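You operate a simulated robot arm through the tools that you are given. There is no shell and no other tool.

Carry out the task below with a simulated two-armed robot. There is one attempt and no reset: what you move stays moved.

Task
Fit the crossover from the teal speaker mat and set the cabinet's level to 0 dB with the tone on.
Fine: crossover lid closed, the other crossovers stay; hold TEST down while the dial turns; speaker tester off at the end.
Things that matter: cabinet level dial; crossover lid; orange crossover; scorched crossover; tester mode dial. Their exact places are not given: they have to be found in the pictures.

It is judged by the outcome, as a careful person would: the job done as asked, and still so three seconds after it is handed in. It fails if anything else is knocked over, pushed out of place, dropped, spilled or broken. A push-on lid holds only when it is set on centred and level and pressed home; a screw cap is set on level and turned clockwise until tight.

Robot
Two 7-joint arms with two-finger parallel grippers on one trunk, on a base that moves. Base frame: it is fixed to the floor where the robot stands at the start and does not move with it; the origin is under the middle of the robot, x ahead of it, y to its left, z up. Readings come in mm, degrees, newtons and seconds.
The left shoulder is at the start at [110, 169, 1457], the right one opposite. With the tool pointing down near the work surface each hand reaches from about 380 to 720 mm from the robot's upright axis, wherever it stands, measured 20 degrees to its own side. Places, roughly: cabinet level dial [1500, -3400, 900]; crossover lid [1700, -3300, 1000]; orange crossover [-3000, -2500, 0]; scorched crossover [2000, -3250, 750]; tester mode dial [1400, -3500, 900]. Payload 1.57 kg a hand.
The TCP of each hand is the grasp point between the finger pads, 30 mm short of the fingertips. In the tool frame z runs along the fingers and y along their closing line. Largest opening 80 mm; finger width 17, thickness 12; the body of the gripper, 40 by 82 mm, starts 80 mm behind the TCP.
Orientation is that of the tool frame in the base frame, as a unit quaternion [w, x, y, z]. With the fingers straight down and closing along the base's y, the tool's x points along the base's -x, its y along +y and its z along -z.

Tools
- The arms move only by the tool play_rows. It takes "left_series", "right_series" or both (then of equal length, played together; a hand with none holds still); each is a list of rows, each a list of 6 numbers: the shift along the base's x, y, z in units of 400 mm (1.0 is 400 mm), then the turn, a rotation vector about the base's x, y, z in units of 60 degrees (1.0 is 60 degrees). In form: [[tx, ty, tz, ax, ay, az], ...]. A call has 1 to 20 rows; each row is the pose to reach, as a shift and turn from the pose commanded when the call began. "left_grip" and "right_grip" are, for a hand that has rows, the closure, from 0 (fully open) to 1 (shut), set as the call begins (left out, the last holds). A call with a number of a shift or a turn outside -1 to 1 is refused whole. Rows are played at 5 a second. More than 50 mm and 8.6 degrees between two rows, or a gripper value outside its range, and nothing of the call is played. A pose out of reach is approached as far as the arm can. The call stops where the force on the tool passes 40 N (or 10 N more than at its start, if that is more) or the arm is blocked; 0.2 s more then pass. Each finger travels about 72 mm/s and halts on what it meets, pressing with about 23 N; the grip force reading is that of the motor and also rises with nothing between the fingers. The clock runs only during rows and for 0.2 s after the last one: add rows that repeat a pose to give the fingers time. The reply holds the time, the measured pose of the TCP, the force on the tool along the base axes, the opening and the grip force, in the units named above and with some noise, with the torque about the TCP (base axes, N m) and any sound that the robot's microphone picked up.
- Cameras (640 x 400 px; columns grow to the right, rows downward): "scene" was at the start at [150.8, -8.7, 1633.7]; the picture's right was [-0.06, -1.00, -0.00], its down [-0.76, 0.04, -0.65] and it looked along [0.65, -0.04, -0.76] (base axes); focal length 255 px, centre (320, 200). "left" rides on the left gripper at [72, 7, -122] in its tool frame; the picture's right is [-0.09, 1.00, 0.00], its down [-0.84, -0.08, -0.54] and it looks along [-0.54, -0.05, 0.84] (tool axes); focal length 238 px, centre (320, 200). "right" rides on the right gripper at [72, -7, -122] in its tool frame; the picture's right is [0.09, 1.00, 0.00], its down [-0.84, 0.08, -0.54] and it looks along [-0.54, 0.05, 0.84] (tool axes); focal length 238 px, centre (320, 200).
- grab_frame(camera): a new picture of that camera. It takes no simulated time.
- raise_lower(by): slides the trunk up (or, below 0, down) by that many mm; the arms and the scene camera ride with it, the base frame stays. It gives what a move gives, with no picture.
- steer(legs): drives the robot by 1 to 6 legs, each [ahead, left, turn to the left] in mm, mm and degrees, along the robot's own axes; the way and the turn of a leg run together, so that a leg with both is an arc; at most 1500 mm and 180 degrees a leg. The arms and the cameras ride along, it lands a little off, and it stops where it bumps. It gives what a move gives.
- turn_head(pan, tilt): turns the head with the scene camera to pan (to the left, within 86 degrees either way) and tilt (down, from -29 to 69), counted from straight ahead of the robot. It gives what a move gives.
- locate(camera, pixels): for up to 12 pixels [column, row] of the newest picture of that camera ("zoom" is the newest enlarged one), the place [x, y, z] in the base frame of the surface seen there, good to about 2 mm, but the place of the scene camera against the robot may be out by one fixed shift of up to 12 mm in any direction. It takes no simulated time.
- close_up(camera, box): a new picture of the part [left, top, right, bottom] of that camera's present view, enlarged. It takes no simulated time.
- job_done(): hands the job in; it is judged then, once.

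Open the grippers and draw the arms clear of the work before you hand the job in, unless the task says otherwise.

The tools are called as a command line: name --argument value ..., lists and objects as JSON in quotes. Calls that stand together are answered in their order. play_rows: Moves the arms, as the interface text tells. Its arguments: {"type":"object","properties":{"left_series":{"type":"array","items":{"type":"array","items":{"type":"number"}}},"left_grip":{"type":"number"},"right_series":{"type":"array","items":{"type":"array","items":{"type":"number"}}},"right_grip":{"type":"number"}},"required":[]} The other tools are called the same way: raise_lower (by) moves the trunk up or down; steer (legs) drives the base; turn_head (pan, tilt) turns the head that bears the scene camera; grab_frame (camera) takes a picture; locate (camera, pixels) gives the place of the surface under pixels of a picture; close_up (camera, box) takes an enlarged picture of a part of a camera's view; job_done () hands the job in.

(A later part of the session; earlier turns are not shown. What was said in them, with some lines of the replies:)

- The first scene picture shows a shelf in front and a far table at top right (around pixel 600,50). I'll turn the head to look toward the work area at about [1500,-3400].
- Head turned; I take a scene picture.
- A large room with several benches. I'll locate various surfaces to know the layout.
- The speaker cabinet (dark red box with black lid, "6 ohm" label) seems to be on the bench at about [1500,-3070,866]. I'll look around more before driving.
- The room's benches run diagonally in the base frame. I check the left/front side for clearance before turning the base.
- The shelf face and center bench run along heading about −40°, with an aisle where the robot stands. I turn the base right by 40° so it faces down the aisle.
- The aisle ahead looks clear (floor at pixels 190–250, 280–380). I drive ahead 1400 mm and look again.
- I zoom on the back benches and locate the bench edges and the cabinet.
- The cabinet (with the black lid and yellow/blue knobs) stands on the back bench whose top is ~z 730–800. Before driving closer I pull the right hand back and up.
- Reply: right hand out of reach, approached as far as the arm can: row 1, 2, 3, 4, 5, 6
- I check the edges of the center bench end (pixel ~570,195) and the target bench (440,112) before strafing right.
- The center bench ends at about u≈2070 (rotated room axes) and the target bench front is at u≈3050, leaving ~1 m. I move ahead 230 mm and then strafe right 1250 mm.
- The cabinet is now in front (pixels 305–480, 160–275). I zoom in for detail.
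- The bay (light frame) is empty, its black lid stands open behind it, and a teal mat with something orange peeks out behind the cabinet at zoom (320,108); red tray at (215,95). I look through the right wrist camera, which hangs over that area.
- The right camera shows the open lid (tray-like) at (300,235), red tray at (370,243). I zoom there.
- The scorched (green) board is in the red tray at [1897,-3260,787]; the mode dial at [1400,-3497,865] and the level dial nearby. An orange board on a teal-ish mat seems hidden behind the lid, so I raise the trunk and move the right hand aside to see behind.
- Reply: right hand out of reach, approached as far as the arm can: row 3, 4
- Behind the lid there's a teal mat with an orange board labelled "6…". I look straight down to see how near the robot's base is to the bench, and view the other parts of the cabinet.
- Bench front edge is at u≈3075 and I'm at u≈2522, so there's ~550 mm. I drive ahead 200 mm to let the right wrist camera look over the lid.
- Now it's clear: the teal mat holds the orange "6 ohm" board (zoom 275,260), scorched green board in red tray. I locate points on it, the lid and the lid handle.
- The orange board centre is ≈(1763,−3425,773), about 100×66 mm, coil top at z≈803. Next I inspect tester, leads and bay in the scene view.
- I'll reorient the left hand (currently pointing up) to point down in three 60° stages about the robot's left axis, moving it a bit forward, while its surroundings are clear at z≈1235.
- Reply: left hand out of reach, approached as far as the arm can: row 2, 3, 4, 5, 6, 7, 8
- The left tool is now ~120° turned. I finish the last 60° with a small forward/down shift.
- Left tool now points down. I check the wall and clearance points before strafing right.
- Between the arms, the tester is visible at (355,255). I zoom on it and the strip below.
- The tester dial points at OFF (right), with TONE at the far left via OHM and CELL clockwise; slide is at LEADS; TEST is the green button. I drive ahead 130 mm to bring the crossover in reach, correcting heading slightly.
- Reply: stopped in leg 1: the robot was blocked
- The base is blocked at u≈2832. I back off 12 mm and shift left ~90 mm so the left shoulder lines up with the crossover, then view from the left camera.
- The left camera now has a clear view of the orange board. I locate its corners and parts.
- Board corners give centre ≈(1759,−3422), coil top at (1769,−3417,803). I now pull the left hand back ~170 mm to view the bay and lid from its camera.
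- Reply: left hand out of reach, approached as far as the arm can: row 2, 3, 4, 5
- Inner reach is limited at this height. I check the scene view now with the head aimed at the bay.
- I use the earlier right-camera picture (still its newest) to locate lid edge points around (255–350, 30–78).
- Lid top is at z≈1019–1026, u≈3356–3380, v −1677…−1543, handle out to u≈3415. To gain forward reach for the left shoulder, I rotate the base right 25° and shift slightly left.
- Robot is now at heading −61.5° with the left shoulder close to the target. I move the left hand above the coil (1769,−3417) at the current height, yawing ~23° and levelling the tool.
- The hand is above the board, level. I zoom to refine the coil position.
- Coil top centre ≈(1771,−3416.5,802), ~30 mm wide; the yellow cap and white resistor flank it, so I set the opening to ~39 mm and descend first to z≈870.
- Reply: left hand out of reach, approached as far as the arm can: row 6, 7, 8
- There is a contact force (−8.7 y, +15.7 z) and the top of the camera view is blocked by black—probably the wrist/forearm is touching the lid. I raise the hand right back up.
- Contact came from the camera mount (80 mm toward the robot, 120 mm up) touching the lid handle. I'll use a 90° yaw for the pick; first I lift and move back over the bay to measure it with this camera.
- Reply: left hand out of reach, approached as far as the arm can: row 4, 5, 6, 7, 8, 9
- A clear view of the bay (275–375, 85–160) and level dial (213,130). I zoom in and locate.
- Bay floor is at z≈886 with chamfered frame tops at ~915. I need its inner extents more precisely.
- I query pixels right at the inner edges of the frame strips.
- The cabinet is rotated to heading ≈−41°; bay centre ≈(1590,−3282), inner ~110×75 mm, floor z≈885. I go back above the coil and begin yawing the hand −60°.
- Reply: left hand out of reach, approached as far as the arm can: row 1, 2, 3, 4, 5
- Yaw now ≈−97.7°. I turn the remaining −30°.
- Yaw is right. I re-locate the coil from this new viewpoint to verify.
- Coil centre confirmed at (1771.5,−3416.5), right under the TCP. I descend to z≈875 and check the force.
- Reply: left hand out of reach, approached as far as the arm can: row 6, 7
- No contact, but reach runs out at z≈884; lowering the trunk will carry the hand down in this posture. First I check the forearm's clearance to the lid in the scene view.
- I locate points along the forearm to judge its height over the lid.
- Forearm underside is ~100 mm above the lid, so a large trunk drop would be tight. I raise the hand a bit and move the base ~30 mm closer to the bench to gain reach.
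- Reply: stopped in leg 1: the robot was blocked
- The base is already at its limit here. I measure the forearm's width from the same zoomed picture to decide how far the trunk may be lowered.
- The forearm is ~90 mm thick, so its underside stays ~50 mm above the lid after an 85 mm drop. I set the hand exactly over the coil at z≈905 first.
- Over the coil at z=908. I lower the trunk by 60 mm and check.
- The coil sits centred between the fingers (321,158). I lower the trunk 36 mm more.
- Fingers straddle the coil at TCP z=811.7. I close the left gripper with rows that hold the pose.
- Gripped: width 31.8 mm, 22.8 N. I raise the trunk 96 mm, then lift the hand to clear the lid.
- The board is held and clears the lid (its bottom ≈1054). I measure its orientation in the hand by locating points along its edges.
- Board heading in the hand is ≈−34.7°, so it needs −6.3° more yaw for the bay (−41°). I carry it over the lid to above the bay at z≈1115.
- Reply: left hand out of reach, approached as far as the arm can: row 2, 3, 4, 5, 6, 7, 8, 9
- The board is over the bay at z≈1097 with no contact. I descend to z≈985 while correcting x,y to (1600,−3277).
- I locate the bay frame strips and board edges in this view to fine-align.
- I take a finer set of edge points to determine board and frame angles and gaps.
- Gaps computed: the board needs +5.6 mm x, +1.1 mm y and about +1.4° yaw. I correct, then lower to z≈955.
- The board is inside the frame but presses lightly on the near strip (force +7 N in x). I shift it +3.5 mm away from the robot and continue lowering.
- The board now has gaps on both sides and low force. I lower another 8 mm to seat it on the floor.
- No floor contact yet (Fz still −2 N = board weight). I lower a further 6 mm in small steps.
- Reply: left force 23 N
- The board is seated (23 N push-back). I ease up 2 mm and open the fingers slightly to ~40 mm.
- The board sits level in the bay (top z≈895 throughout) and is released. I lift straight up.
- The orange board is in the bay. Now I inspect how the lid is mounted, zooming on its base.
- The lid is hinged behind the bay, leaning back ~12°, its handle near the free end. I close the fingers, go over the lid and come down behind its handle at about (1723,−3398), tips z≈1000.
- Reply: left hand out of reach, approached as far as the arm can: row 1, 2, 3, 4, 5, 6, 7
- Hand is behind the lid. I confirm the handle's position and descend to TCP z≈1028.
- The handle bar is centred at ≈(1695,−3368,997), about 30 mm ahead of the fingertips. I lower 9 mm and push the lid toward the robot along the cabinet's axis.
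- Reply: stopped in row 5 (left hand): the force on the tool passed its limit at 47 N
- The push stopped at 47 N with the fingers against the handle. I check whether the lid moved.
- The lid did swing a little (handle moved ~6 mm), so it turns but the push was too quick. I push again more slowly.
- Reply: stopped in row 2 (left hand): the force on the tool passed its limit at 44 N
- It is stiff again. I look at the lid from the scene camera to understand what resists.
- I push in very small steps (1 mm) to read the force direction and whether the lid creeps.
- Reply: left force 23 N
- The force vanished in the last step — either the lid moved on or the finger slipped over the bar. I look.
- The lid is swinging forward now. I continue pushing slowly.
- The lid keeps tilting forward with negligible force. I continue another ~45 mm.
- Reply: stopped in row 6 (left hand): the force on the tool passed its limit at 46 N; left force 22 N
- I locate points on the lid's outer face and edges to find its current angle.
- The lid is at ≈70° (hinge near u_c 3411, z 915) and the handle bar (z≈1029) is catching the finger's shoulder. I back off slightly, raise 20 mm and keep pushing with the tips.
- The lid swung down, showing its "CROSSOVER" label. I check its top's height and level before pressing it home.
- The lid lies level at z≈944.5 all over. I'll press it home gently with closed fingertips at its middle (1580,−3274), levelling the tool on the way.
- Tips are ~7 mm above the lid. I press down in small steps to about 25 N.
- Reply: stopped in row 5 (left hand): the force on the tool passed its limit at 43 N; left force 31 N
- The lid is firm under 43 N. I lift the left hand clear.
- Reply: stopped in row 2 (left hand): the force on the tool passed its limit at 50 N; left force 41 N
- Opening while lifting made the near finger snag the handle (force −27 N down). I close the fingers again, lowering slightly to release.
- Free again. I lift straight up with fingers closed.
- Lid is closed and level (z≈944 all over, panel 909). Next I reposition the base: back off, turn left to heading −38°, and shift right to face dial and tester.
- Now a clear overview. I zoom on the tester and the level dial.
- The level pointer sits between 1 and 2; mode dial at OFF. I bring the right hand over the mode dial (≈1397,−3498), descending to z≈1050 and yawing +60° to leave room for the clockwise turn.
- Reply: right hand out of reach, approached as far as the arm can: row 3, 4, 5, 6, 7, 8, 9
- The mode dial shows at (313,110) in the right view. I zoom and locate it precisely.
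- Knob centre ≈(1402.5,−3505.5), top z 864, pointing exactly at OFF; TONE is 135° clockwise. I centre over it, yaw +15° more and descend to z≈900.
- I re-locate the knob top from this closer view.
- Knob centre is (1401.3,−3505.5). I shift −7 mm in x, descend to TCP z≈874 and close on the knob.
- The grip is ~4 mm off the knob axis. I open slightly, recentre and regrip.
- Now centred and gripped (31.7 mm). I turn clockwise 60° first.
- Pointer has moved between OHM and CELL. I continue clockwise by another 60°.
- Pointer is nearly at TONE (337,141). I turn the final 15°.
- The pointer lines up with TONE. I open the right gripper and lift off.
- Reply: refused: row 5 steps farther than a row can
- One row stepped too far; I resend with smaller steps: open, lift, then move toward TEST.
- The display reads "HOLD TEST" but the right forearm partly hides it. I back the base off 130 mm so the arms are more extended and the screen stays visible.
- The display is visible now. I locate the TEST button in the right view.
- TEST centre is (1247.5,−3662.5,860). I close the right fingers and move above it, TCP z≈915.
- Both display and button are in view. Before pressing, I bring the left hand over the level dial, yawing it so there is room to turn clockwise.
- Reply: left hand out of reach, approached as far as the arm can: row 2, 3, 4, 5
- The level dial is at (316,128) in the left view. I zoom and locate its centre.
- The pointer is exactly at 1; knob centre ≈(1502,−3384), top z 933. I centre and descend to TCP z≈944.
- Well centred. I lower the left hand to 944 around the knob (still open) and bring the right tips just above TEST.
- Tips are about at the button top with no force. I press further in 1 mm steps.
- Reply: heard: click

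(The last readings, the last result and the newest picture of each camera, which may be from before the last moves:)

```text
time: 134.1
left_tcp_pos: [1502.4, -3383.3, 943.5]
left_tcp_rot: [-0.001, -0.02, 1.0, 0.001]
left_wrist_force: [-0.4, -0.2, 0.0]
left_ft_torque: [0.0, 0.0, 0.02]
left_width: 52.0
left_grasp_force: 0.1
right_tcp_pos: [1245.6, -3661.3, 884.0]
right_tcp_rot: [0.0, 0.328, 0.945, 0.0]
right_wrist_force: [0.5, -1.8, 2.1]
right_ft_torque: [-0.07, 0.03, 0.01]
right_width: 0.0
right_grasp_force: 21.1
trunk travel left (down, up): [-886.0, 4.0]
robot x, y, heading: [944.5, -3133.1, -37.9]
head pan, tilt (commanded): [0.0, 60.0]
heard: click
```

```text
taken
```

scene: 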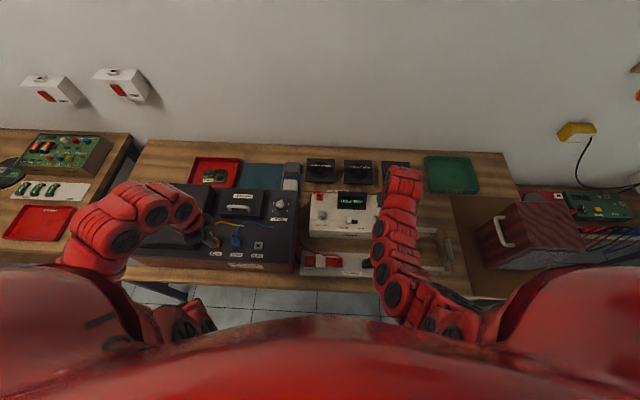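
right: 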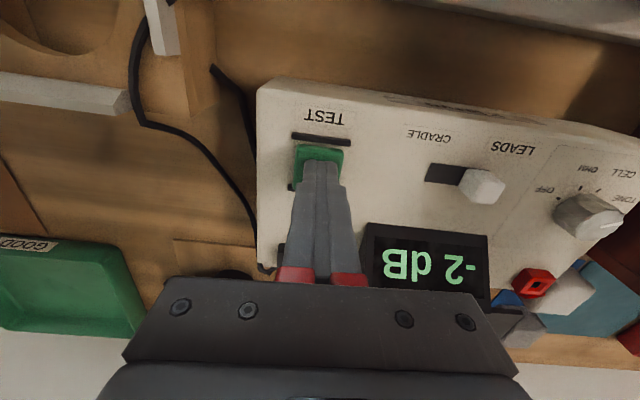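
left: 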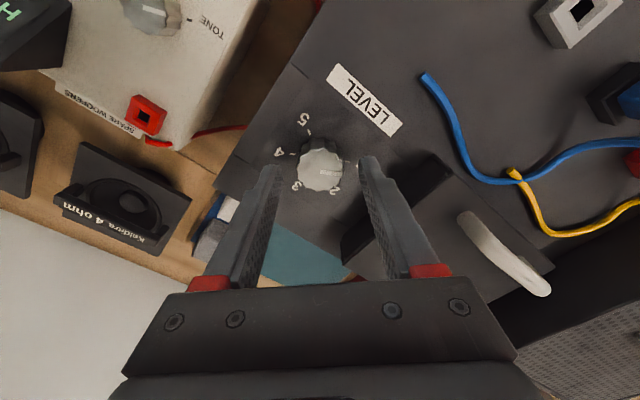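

Click, and the display shows "−2 dB". I press 1.5 mm deeper to hold securely and close the left gripper on the level knob.

play_rows --left_series '[[0, 0, 0, 0, 0, 0], [0, 0, 0, 0, 0, 0], [0, 0, 0, 0, 0, 0], [0, 0, 0, 0, 0, 0]]' --right_series '[[0, 0, -0.002, 0, 0, 0], [0, 0, -0.004, 0, 0, 0], [0, 0, -0.004, 0, 0, 0], [0, 0, -0.004, 0, 0, 0]]' --left_grip 1.0

grab_frame --camera "right"

grab_frame --camera "left"

```text
time: 135.1
left_tcp_pos: [1502.3, -3384.7, 943.1]
left_tcp_rot: [-0.001, -0.02, 1.0, 0.001]
left_wrist_force: [0.6, -7.3, 1.4]
left_ft_torque: [-0.36, 0.14, -0.03]
left_width: 31.8
left_grasp_force: 40.3
right_tcp_pos: [1246.9, -3661.8, 883.4]
right_tcp_rot: [0.002, 0.328, 0.945, 0.001]
right_wrist_force: [-0.9, 2.2, 3.6]
right_ft_torque: [0.07, 0.0, -0.02]
right_width: 0.0
right_grasp_force: 20.9
trunk travel left (down, up): [-886.0, 4.0]
robot x, y, heading: [945.8, -3128.0, -38.4]
head pan, tilt (commanded): [0.0, 60.0]
```

```text
taken
```

right: 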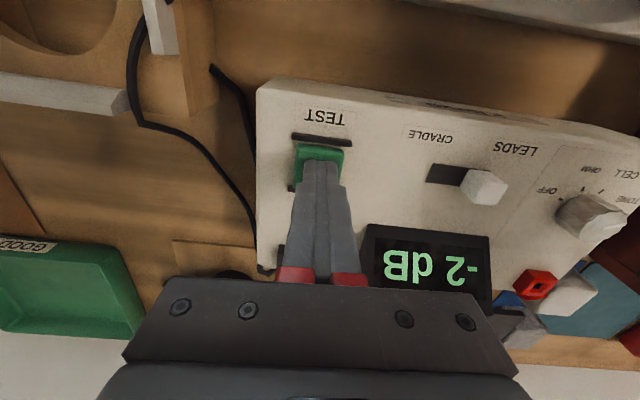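

```text
taken
```

left: 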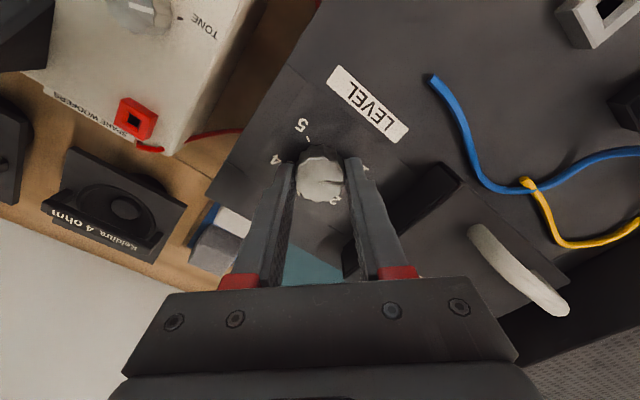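

Held: knob gripped at 31.8 mm, still −2 dB. With TEST held, I turn the level knob clockwise 60°.

play_rows --left_series '[[0, 0, 0, 0, 0, -0.125], [0, 0, 0, 0, 0, -0.25], [0, 0, 0, 0, 0, -0.375], [0, 0, 0, 0, 0, -0.5], [0, 0, 0, 0, 0, -0.625], [0, 0, 0, 0, 0, -0.75], [0, 0, 0, 0, 0, -0.875], [0, 0, 0, 0, 0, -1.0]]'

grab_frame --camera "right"

grab_frame --camera "left"

```text
time: 136.9
left_tcp_pos: [1502.9, -3383.9, 942.9]
left_tcp_rot: [0.0, 0.484, 0.875, 0.001]
left_wrist_force: [-3.3, -12.5, -2.0]
left_ft_torque: [-0.97, -0.26, -0.02]
left_width: 31.8
left_grasp_force: 40.1
right_tcp_pos: [1245.7, -3662.3, 883.0]
right_tcp_rot: [0.001, 0.328, 0.945, 0.002]
right_wrist_force: [1.7, 2.1, 3.8]
right_ft_torque: [0.03, 0.0, 0.01]
right_width: 0.2
right_grasp_force: 21.3
trunk travel left (down, up): [-886.0, 4.0]
robot x, y, heading: [946.0, -3130.5, -38.0]
head pan, tilt (commanded): [0.0, 60.0]
```

```text
taken
```

right: 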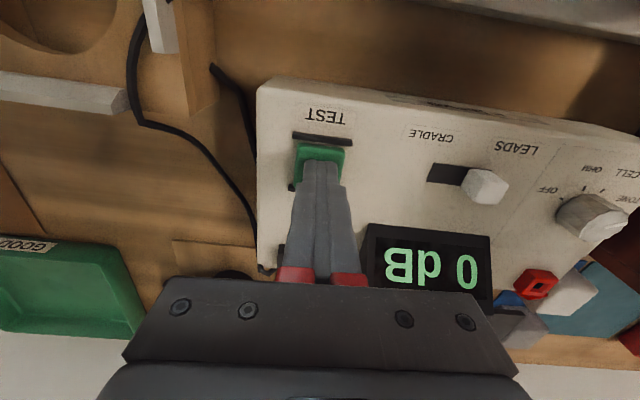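

```text
taken
```

left: 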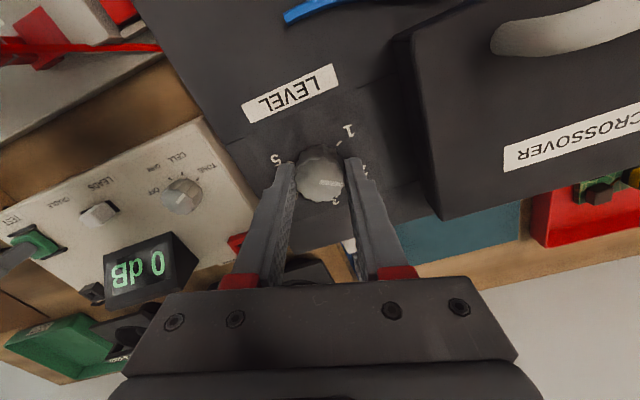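

Display now reads "0 dB". I zoom on the knob to confirm it sits squarely at a mark before letting go.

close_up --camera "left" --box '[260, 110, 390, 215]'

close_up --camera "right" --box '[350, 210, 510, 310]'

```text
3.81 times, centred on (325, 162) of left
```

zoom: 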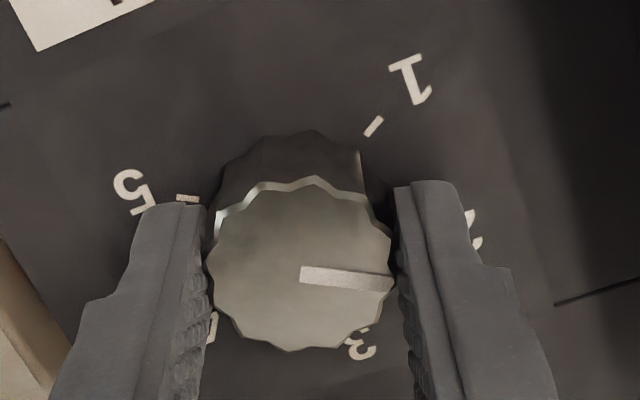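

```text
4.00 times, centred on (430, 260) of right
```

zoom: 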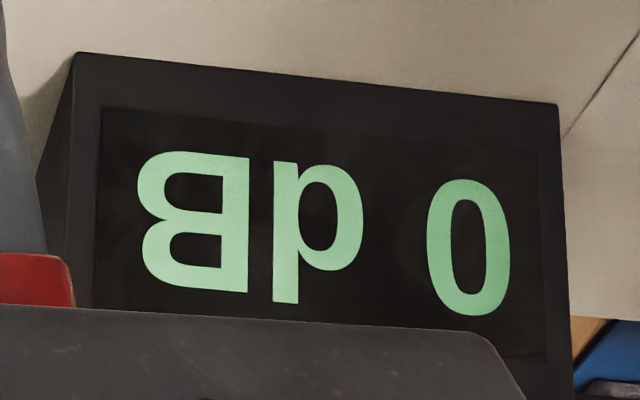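

Clearly 0 dB. I open the left gripper (TEST still held) and then check the reading once more.

play_rows --left_series '[[0, 0, 0, 0, 0, 0], [0, 0, 0, 0, 0, 0], [0, 0, 0, 0, 0, 0], [0, 0, 0.03, 0, 0, 0], [0, 0, 0.1, 0, 0, 0]]' --left_grip 0.4

grab_frame --camera "right"

grab_frame --camera "left"

```text
time: 138.1
left_tcp_pos: [1502.7, -3382.4, 984.3]
left_tcp_rot: [-0.001, 0.482, 0.876, 0.001]
left_wrist_force: [-0.2, 0.0, 0.4]
left_ft_torque: [-0.03, 0.01, -0.01]
left_width: 47.8
left_grasp_force: 0.0
right_tcp_pos: [1244.9, -3659.9, 883.0]
right_tcp_rot: [0.001, 0.328, 0.945, 0.001]
right_wrist_force: [0.9, -0.3, 2.4]
right_ft_torque: [0.04, -0.02, -0.03]
right_width: 0.0
right_grasp_force: 21.2
trunk travel left (down, up): [-886.0, 4.0]
robot x, y, heading: [940.0, -3130.5, -38.3]
head pan, tilt (commanded): [0.0, 60.0]
```

```text
taken
```

right: 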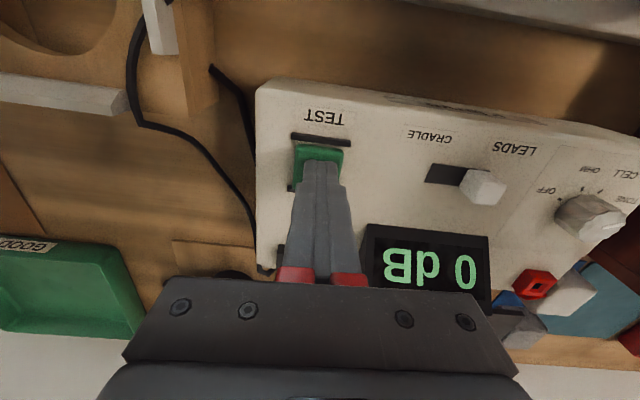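

```text
taken
```

left: 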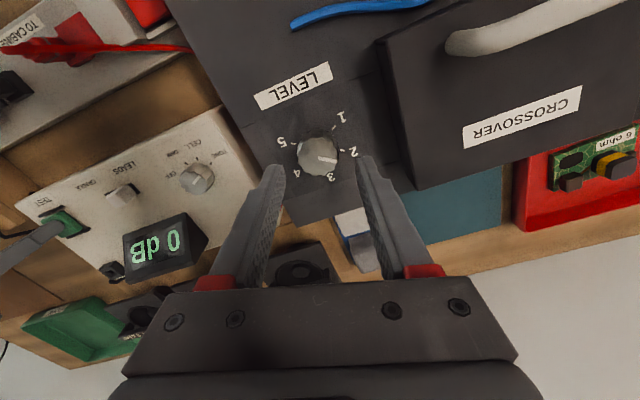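

Still 0 dB after release. I zoom on the level knob to see exact alignment to the "2" mark.

close_up --camera "left" --box '[260, 95, 380, 205]'

```text
3.64 times, centred on (320, 150) of left
```

zoom: 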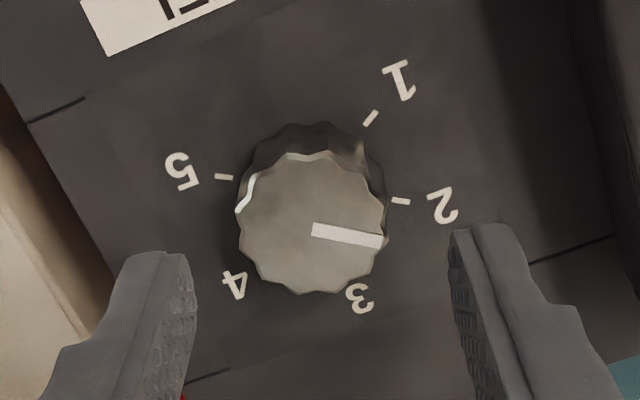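

Level points at 2 with 0 dB. I release TEST by lifting the right hand, and move the left hand up and away to the left.

play_rows --left_series '[[0, 0, 0.08, 0, 0, 0], [0, 0, 0.16, 0, 0, 0], [0, 0.05, 0.24, 0, 0, 0], [-0.02, 0.15, 0.26, 0, 0, 0], [-0.04, 0.25, 0.26, 0, 0, 0], [-0.06, 0.35, 0.26, 0, 0, 0], [-0.08, 0.45, 0.26, 0, 0, 0], [-0.1, 0.55, 0.26, 0, 0, 0]]' --right_series '[[0, 0, 0.03, 0, 0, 0], [0, 0, 0.1, 0, 0, 0], [0, 0, 0.2, 0, 0, 0], [0, 0, 0.22, 0, 0, 0], [0, 0, 0.22, 0, 0, 0], [0, 0, 0.22, 0, 0, 0], [0, 0, 0.22, 0, 0, 0], [0, 0, 0.22, 0, 0, 0]]'

grab_frame --camera "right"

grab_frame --camera "scene"

```text
time: 139.9
left_tcp_pos: [1456.5, -3174.0, 1081.7]
left_tcp_rot: [0.004, 0.484, 0.875, -0.002]
left_wrist_force: [-0.2, 0.5, 0.3]
left_ft_torque: [-0.08, -0.03, 0.01]
left_width: 47.9
left_grasp_force: 0.0
left hand out of reach, approached as far as the arm can: row 4, 5, 6, 7, 8
right_tcp_pos: [1246.0, -3659.2, 971.0]
right_tcp_rot: [0.002, 0.328, 0.945, 0.0]
right_wrist_force: [0.2, -0.2, -0.4]
right_ft_torque: [-0.02, 0.0, 0.0]
right_width: 0.0
right_grasp_force: 21.2
trunk travel left (down, up): [-886.0, 4.0]
robot x, y, heading: [947.0, -3134.9, -38.4]
head pan, tilt (commanded): [0.0, 60.0]
```

```text
taken
```

right: 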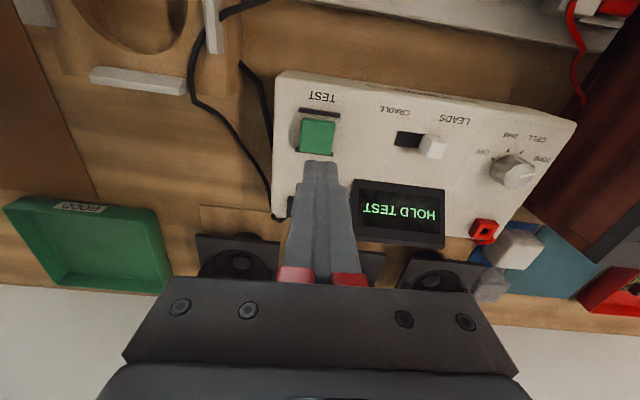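

```text
taken
```

scene: 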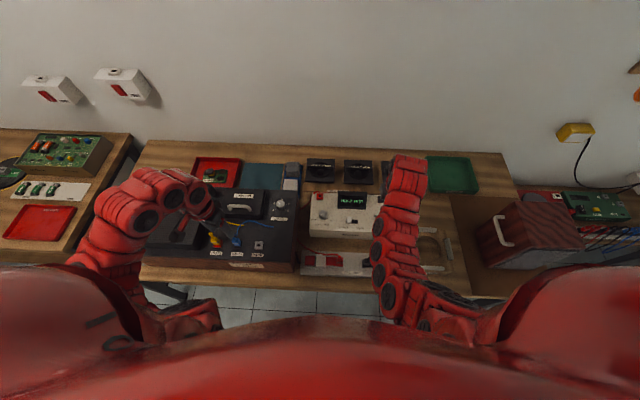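

TEST is released ("HOLD TEST"). I move the right hand over the mode dial, yawing −60° so it can turn counter-clockwise back to OFF.

play_rows --right_series '[[0.048, 0.048, 0, 0, 0, -0.125], [0.097, 0.096, 0, 0, 0, -0.25], [0.145, 0.144, 0, 0, 0, -0.375], [0.194, 0.192, 0, 0, 0, -0.5], [0.242, 0.24, 0, 0, 0, -0.625], [0.29, 0.288, 0, 0, 0, -0.75], [0.339, 0.336, 0, 0, 0, -0.875], [0.388, 0.384, 0, 0, 0, -1.0], [0.388, 0.384, 0, 0, 0, -1.0]]' --right_grip 0.35

grab_frame --camera "right"

```text
time: 141.9
left_tcp_pos: [1459.0, -3176.1, 1082.1]
left_tcp_rot: [0.003, 0.482, 0.876, -0.001]
left_wrist_force: [-0.1, -0.7, -0.1]
left_ft_torque: [-0.01, 0.0, 0.0]
left_width: 48.0
left_grasp_force: 0.0
right_tcp_pos: [1401.1, -3507.5, 969.7]
right_tcp_rot: [0.001, 0.757, 0.653, 0.001]
right_wrist_force: [0.7, 0.6, -0.2]
right_ft_torque: [-0.01, 0.04, -0.01]
right_width: 51.9
right_grasp_force: 0.0
trunk travel left (down, up): [-886.0, 4.0]
robot x, y, heading: [945.7, -3130.5, -38.3]
head pan, tilt (commanded): [0.0, 60.0]
```

```text
taken
```

right: 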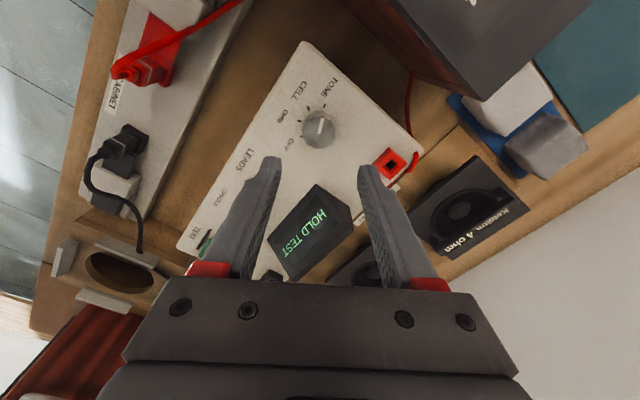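

The knob is at (320,130), directly ahead under the fingers. I descend in two stages to z≈872.

play_rows --right_series '[[0.001, 0.004, -0.1, 0, 0, 0], [0.001, 0.004, -0.18, 0, 0, 0], [0.001, 0.004, -0.18, 0, 0, 0]]'

grab_frame --camera "right"

locate --camera "right" --pixels '[[321, 165], [310, 165], [332, 165], [321, 155], [321, 175]]'

close_up --camera "right" --box '[260, 100, 390, 210]'

```text
time: 142.7
left_tcp_pos: [1458.3, -3176.0, 1082.0]
left_tcp_rot: [0.003, 0.483, 0.875, -0.001]
left_wrist_force: [-0.4, 0.4, 0.6]
left_ft_torque: [-0.04, -0.01, 0.0]
left_width: 48.0
left_grasp_force: 0.1
right_tcp_pos: [1404.3, -3505.7, 899.4]
right_tcp_rot: [0.001, 0.756, 0.655, -0.001]
right_wrist_force: [-0.9, -0.9, -0.8]
right_ft_torque: [-0.02, 0.02, 0.02]
right_width: 52.0
right_grasp_force: 0.1
trunk travel left (down, up): [-886.0, 4.0]
robot x, y, heading: [944.3, -3134.8, -38.3]
head pan, tilt (commanded): [0.0, 60.0]
```

```text
taken
```

right: 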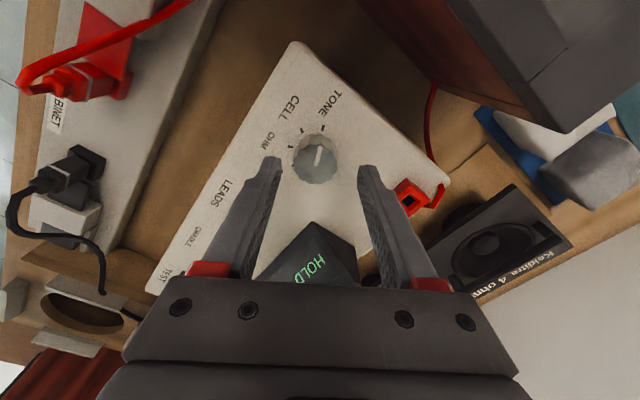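

```text
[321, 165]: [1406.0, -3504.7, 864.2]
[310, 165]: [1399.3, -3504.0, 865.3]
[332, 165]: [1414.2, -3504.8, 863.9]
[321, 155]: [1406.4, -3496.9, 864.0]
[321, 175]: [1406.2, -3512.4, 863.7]
```

```text
3.64 times, centred on (325, 155) of right
```

zoom: 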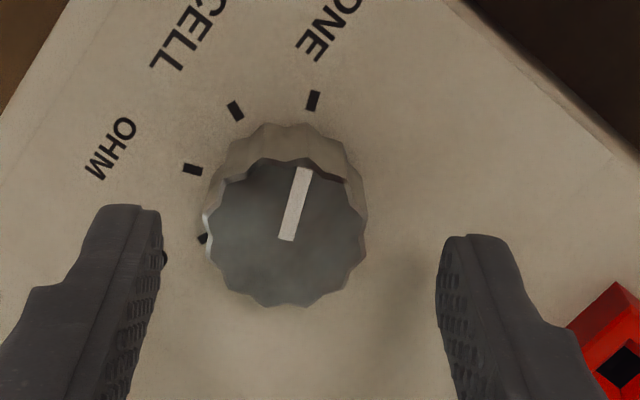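

Knob centre ≈(1402.7,−3504.4). I make the small correction, descend to 871 and close.

play_rows --right_series '[[-0.004, 0.003, -0.03, 0, 0, 0], [-0.004, 0.003, -0.07, 0, 0, 0], [-0.004, 0.003, -0.07, 0, 0, 0]]'

play_rows --right_series '[[0, 0, 0, 0, 0, 0], [0, 0, 0, 0, 0, 0], [0, 0, 0, 0, 0, 0], [0, 0, 0, 0, 0, 0]]' --right_grip 1.0

```text
time: 143.5
left_tcp_pos: [1459.3, -3175.0, 1080.7]
left_tcp_rot: [0.004, 0.483, 0.876, -0.001]
left_wrist_force: [-0.2, 0.4, 0.3]
left_ft_torque: [-0.02, 0.0, -0.01]
left_width: 48.1
left_grasp_force: 0.0
right_tcp_pos: [1401.7, -3503.9, 870.3]
right_tcp_rot: [0.001, 0.756, 0.654, 0.0]
right_wrist_force: [-0.1, 0.4, 0.4]
right_ft_torque: [-0.02, 0.02, -0.04]
right_width: 52.3
right_grasp_force: 0.2
trunk travel left (down, up): [-886.0, 4.0]
robot x, y, heading: [946.0, -3130.4, -38.0]
head pan, tilt (commanded): [0.0, 60.0]
```

```text
time: 144.5
left_tcp_pos: [1459.3, -3175.7, 1081.6]
left_tcp_rot: [0.004, 0.482, 0.876, -0.001]
left_wrist_force: [-0.5, 0.0, 0.0]
left_ft_torque: [-0.02, 0.0, 0.01]
left_width: 47.9
left_grasp_force: 0.1
right_tcp_pos: [1400.6, -3502.2, 871.1]
right_tcp_rot: [0.001, 0.757, 0.653, 0.0]
right_wrist_force: [-4.2, 1.2, 0.4]
right_ft_torque: [-0.04, 0.42, 0.0]
right_width: 31.3
right_grasp_force: 40.9
trunk travel left (down, up): [-886.0, 4.0]
robot x, y, heading: [942.8, -3131.7, -38.2]
head pan, tilt (commanded): [0.0, 60.0]
```

Gripped. I turn counter-clockwise 60°.

play_rows --right_series '[[0, 0, 0, 0, 0, 0.125], [0, 0, 0, 0, 0, 0.25], [0, 0, 0, 0, 0, 0.375], [0, 0, 0, 0, 0, 0.5], [0, 0, 0, 0, 0, 0.625], [0, 0, 0, 0, 0, 0.75], [0, 0, 0, 0, 0, 0.875], [0, 0, 0, 0, 0, 1.0]]'

play_rows --right_series '[[0, 0, 0, 0, 0, 0.125], [0, 0, 0, 0, 0, 0.25], [0, 0, 0, 0, 0, 0.375], [0, 0, 0, 0, 0, 0.5], [0, 0, 0, 0, 0, 0.625], [0, 0, 0, 0, 0, 0.75], [0, 0, 0, 0, 0, 0.875], [0, 0, 0, 0, 0, 1.0]]'

grab_frame --camera "right"

```text
time: 146.3
left_tcp_pos: [1459.0, -3175.3, 1080.6]
left_tcp_rot: [0.003, 0.482, 0.876, -0.001]
left_wrist_force: [-0.5, 0.5, 0.3]
left_ft_torque: [0.03, -0.01, 0.0]
left_width: 47.9
left_grasp_force: 0.1
right_tcp_pos: [1400.7, -3503.9, 869.4]
right_tcp_rot: [0.0, 0.326, 0.945, 0.001]
right_wrist_force: [-4.4, 7.3, -7.6]
right_ft_torque: [-0.84, -0.61, 0.02]
right_width: 31.4
right_grasp_force: 39.8
trunk travel left (down, up): [-886.0, 4.0]
robot x, y, heading: [944.0, -3128.9, -38.3]
head pan, tilt (commanded): [0.0, 60.0]
```

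```text
time: 148.1
left_tcp_pos: [1458.9, -3175.2, 1080.7]
left_tcp_rot: [0.003, 0.483, 0.876, 0.0]
left_wrist_force: [-0.1, 0.6, -0.6]
left_ft_torque: [-0.01, 0.04, 0.03]
left_width: 47.9
left_grasp_force: 0.1
right_tcp_pos: [1399.7, -3504.6, 870.3]
right_tcp_rot: [0.0, -0.19, 0.982, 0.001]
right_wrist_force: [-3.1, 1.2, -7.1]
right_ft_torque: [-0.59, 1.16, 0.0]
right_width: 31.3
right_grasp_force: 40.5
trunk travel left (down, up): [-886.0, 4.0]
robot x, y, heading: [944.6, -3128.4, -38.3]
head pan, tilt (commanded): [0.0, 60.0]
```

```text
taken
```

right: 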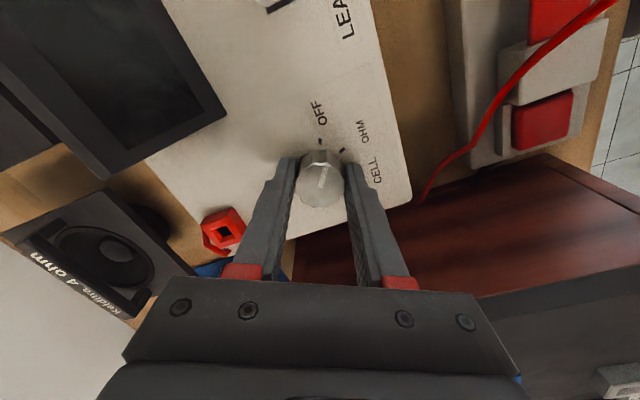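

Nearly at OFF (tick at 320,143); display has gone dark. I turn the last 15°.

play_rows --right_series '[[0, 0, 0, 0, 0, 0.125], [0, 0, 0, 0, 0, 0.25], [0, 0, 0, 0, 0, 0.25]]'

close_up --camera "right" --box '[250, 90, 400, 210]'

```text
time: 148.9
left_tcp_pos: [1458.6, -3176.1, 1081.1]
left_tcp_rot: [0.002, 0.483, 0.876, 0.0]
left_wrist_force: [-0.3, 0.2, 0.8]
left_ft_torque: [0.03, 0.0, -0.04]
left_width: 48.1
left_grasp_force: 0.0
right_tcp_pos: [1399.7, -3505.3, 869.7]
right_tcp_rot: [0.0, -0.315, 0.949, 0.001]
right_wrist_force: [-4.6, -3.5, -7.4]
right_ft_torque: [-0.59, 0.55, -0.17]
right_width: 31.3
right_grasp_force: 40.8
trunk travel left (down, up): [-886.0, 4.0]
robot x, y, heading: [943.4, -3131.0, -38.5]
head pan, tilt (commanded): [0.0, 60.0]
```

```text
3.33 times, centred on (325, 150) of right
```

zoom: 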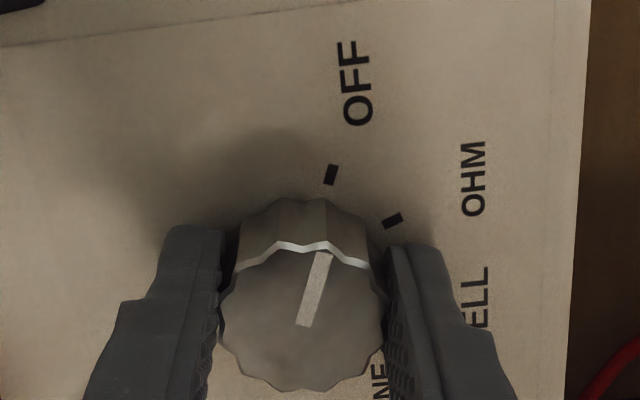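

The pointer lines up with OFF. I open the right gripper and lift clear.

play_rows --right_series '[[0, 0, 0, 0, 0, 0], [0, 0, 0, 0, 0, 0], [0, 0, 0, 0, 0, 0], [0, 0, 0.05, 0, 0, 0], [0, 0, 0.15, 0, 0, 0], [0, 0, 0.25, 0, 0, 0], [0, 0, 0.35, 0, 0, 0], [0, 0, 0.42, 0, 0, 0]]' --right_grip 0.35

grab_frame --camera "right"

close_up --camera "right" --box '[200, 60, 400, 180]'

```text
time: 150.7
left_tcp_pos: [1458.4, -3174.2, 1081.9]
left_tcp_rot: [0.003, 0.482, 0.876, -0.001]
left_wrist_force: [0.6, 0.1, 0.1]
left_ft_torque: [-0.03, -0.06, 0.03]
left_width: 48.0
left_grasp_force: 0.1
right_tcp_pos: [1397.7, -3500.1, 1037.5]
right_tcp_rot: [-0.001, -0.316, 0.949, 0.001]
right_wrist_force: [-0.3, -0.3, 0.8]
right_ft_torque: [-0.02, 0.0, -0.05]
right_width: 51.7
right_grasp_force: 0.0
trunk travel left (down, up): [-886.0, 4.0]
robot x, y, heading: [943.3, -3133.5, -38.0]
head pan, tilt (commanded): [0.0, 60.0]
```

```text
taken
```

right: 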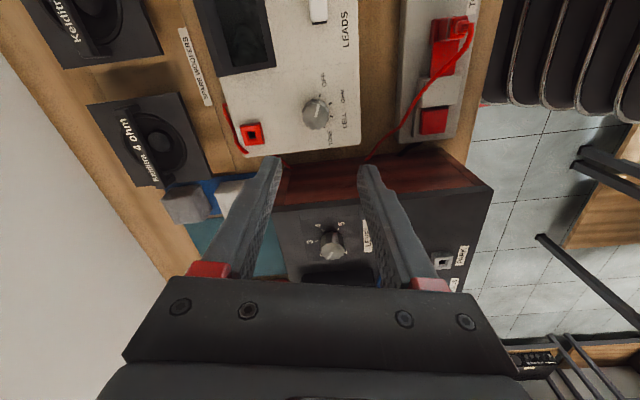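

```text
3.20 times, centred on (300, 120) of right
```

zoom: 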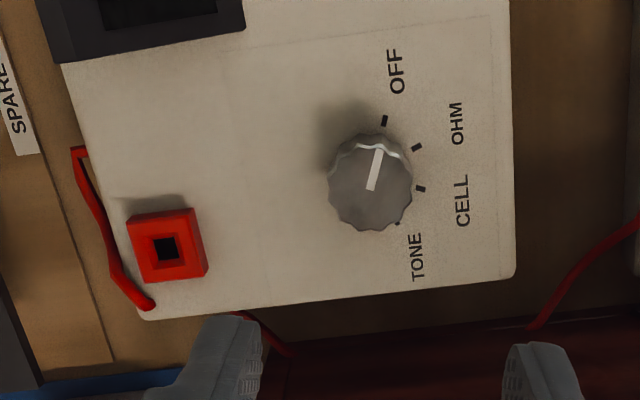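

Tester is OFF and dark. I open both grippers fully, raising the hands a bit, then back the robot away.

play_rows --left_series '[[0, 0, 0, 0, 0, 0], [0, 0, 0, 0, 0, 0], [0, 0, 0, 0, 0, 0], [0, 0, 0, 0, 0, 0]]' --right_series '[[0, 0, 0.03, 0, 0, 0], [0, 0, 0.06, 0, 0, 0], [0, 0, 0.09, 0, 0, 0], [0, 0, 0.12, 0, 0, 0]]' --left_grip 0.0 --right_grip 0.0

steer --legs '[[-300, 0, 0]]'

turn_head --pan 5 --tilt 48

grab_frame --camera "scene"

```text
time: 151.7
left_tcp_pos: [1457.5, -3175.3, 1081.1]
left_tcp_rot: [0.003, 0.482, 0.876, 0.0]
left_wrist_force: [-0.4, 1.3, 0.2]
left_ft_torque: [0.01, 0.01, -0.01]
left_width: 80.0
left_grasp_force: 0.0
right_tcp_pos: [1401.9, -3502.1, 1088.1]
right_tcp_rot: [0.001, -0.315, 0.949, 0.001]
right_wrist_force: [-0.8, 0.5, 0.5]
right_ft_torque: [0.02, 0.0, 0.01]
right_width: 79.9
right_grasp_force: 0.1
trunk travel left (down, up): [-886.0, 4.0]
robot x, y, heading: [944.5, -3125.4, -38.2]
head pan, tilt (commanded): [0.0, 60.0]
```

```text
time: 153.8
left_tcp_pos: [1223.1, -2988.9, 1081.6]
left_tcp_rot: [0.003, 0.482, 0.876, -0.001]
left_wrist_force: [0.3, 0.0, 0.0]
left_ft_torque: [0.01, 0.0, -0.01]
left_width: 80.2
left_grasp_force: 0.1
right_tcp_pos: [1166.3, -3317.2, 1086.6]
right_tcp_rot: [0.001, -0.315, 0.949, 0.003]
right_wrist_force: [0.9, 0.2, 0.5]
right_ft_torque: [0.01, 0.01, 0.01]
right_width: 79.8
right_grasp_force: 0.1
trunk travel left (down, up): [-886.0, 4.0]
robot x, y, heading: [707.5, -2944.6, -38.2]
head pan, tilt (commanded): [0.0, 60.0]
```

```text
time: 154.5
left_tcp_pos: [1222.2, -2988.1, 1080.7]
left_tcp_rot: [0.004, 0.482, 0.876, -0.001]
left_wrist_force: [-0.8, 0.2, 0.7]
left_ft_torque: [0.0, -0.02, 0.02]
left_width: 80.1
left_grasp_force: 0.2
right_tcp_pos: [1165.2, -3316.9, 1088.2]
right_tcp_rot: [0.002, -0.315, 0.949, 0.001]
right_wrist_force: [0.1, -0.5, 0.3]
right_ft_torque: [0.0, 0.0, 0.03]
right_width: 80.1
right_grasp_force: 0.0
trunk travel left (down, up): [-886.0, 4.0]
robot x, y, heading: [708.4, -2945.6, -38.2]
head pan, tilt (commanded): [5.0, 48.0]
```

```text
taken
```

scene: 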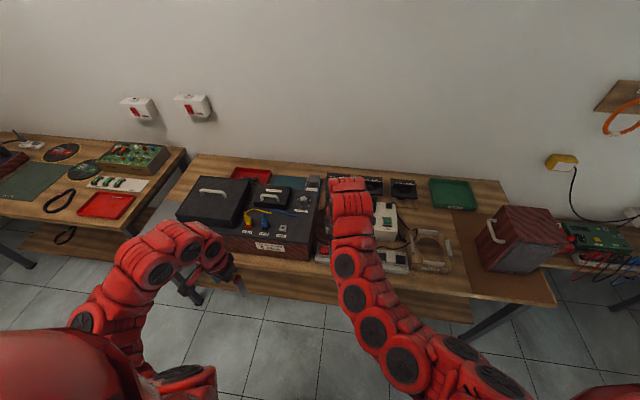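

Arms are clear of the bench. I zoom for a final check of cabinet, tester and the rest.

close_up --camera "scene" --box '[165, 150, 345, 270]'

close_up --camera "scene" --box '[290, 160, 480, 280]'

close_up --camera "scene" --box '[230, 175, 330, 245]'

```text
3.33 times, centred on (255, 210) of scene
```

zoom: 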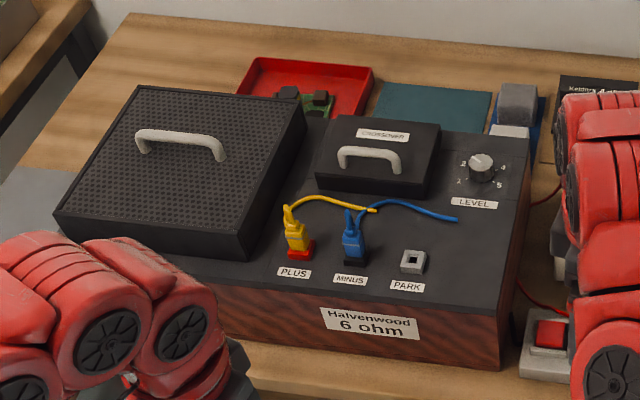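

```text
3.33 times, centred on (385, 220) of scene
```

zoom: 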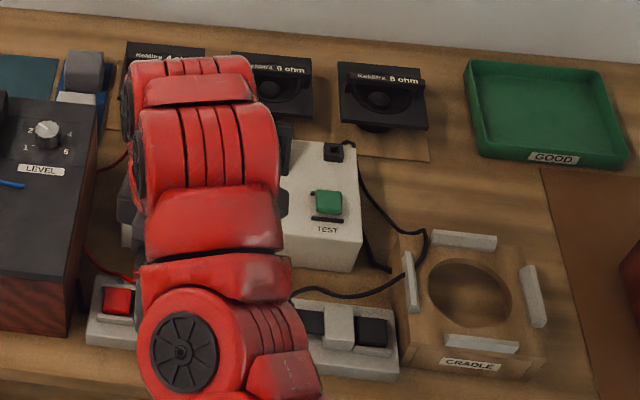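

```text
5.71 times, centred on (280, 210) of scene
```

zoom: 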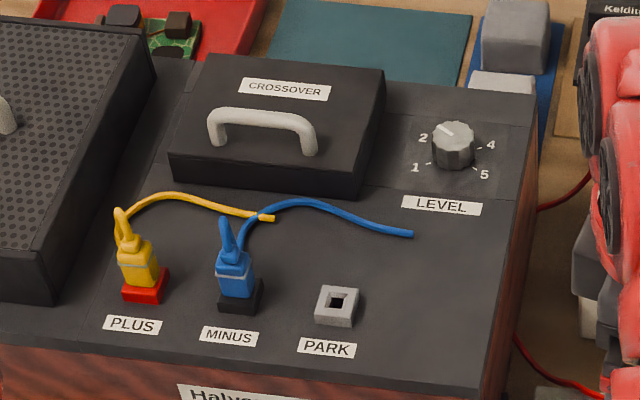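

Final check: lid closed, level at 2 (0 dB), plugs undisturbed, scorched board still in the red tray, teal mat empty, tester off, and both arms clear with grippers open. I hand the job in.

job_done

```text
The job is handed in.
```

The job is handed in. The orange 6 ohm crossover is in the cabinet, and the level read 0 dB with the tone on. No pass or fail came back, only confirmation that it was received.

- **Crossover:** I took it from the teal mat behind the cabinet and seated it level in the bay. The crossover lid is swung closed and pressed down, sitting level. The scorched crossover was not touched and is still in the red tray.
- **Level:** With the mode dial on TONE and TEST held down, the display read -2 dB at mark 1. I turned the knob to mark 2 and it read 0 dB, still so after I let go of the knob with TEST held.
- **Tester:** The mode dial is back at OFF and the display is dark.
- **At the end:** Both grippers are open and the robot is backed away from the bench.

- **Different place than listed:** The rough place for the orange crossover was [-3000, -2500, 0], but the one I used was behind the cabinet at about [1760, -3420, 770]. It was the only orange crossover I saw, though I did not search the whole room.
- **Contact with the lid:** On the first reach for the crossover, the left hand's camera mount touched the lid handle. Later, after pressing the lid shut, a finger caught on the handle. I backed off both times, and the lid and cabinet looked undisturbed afterwards.
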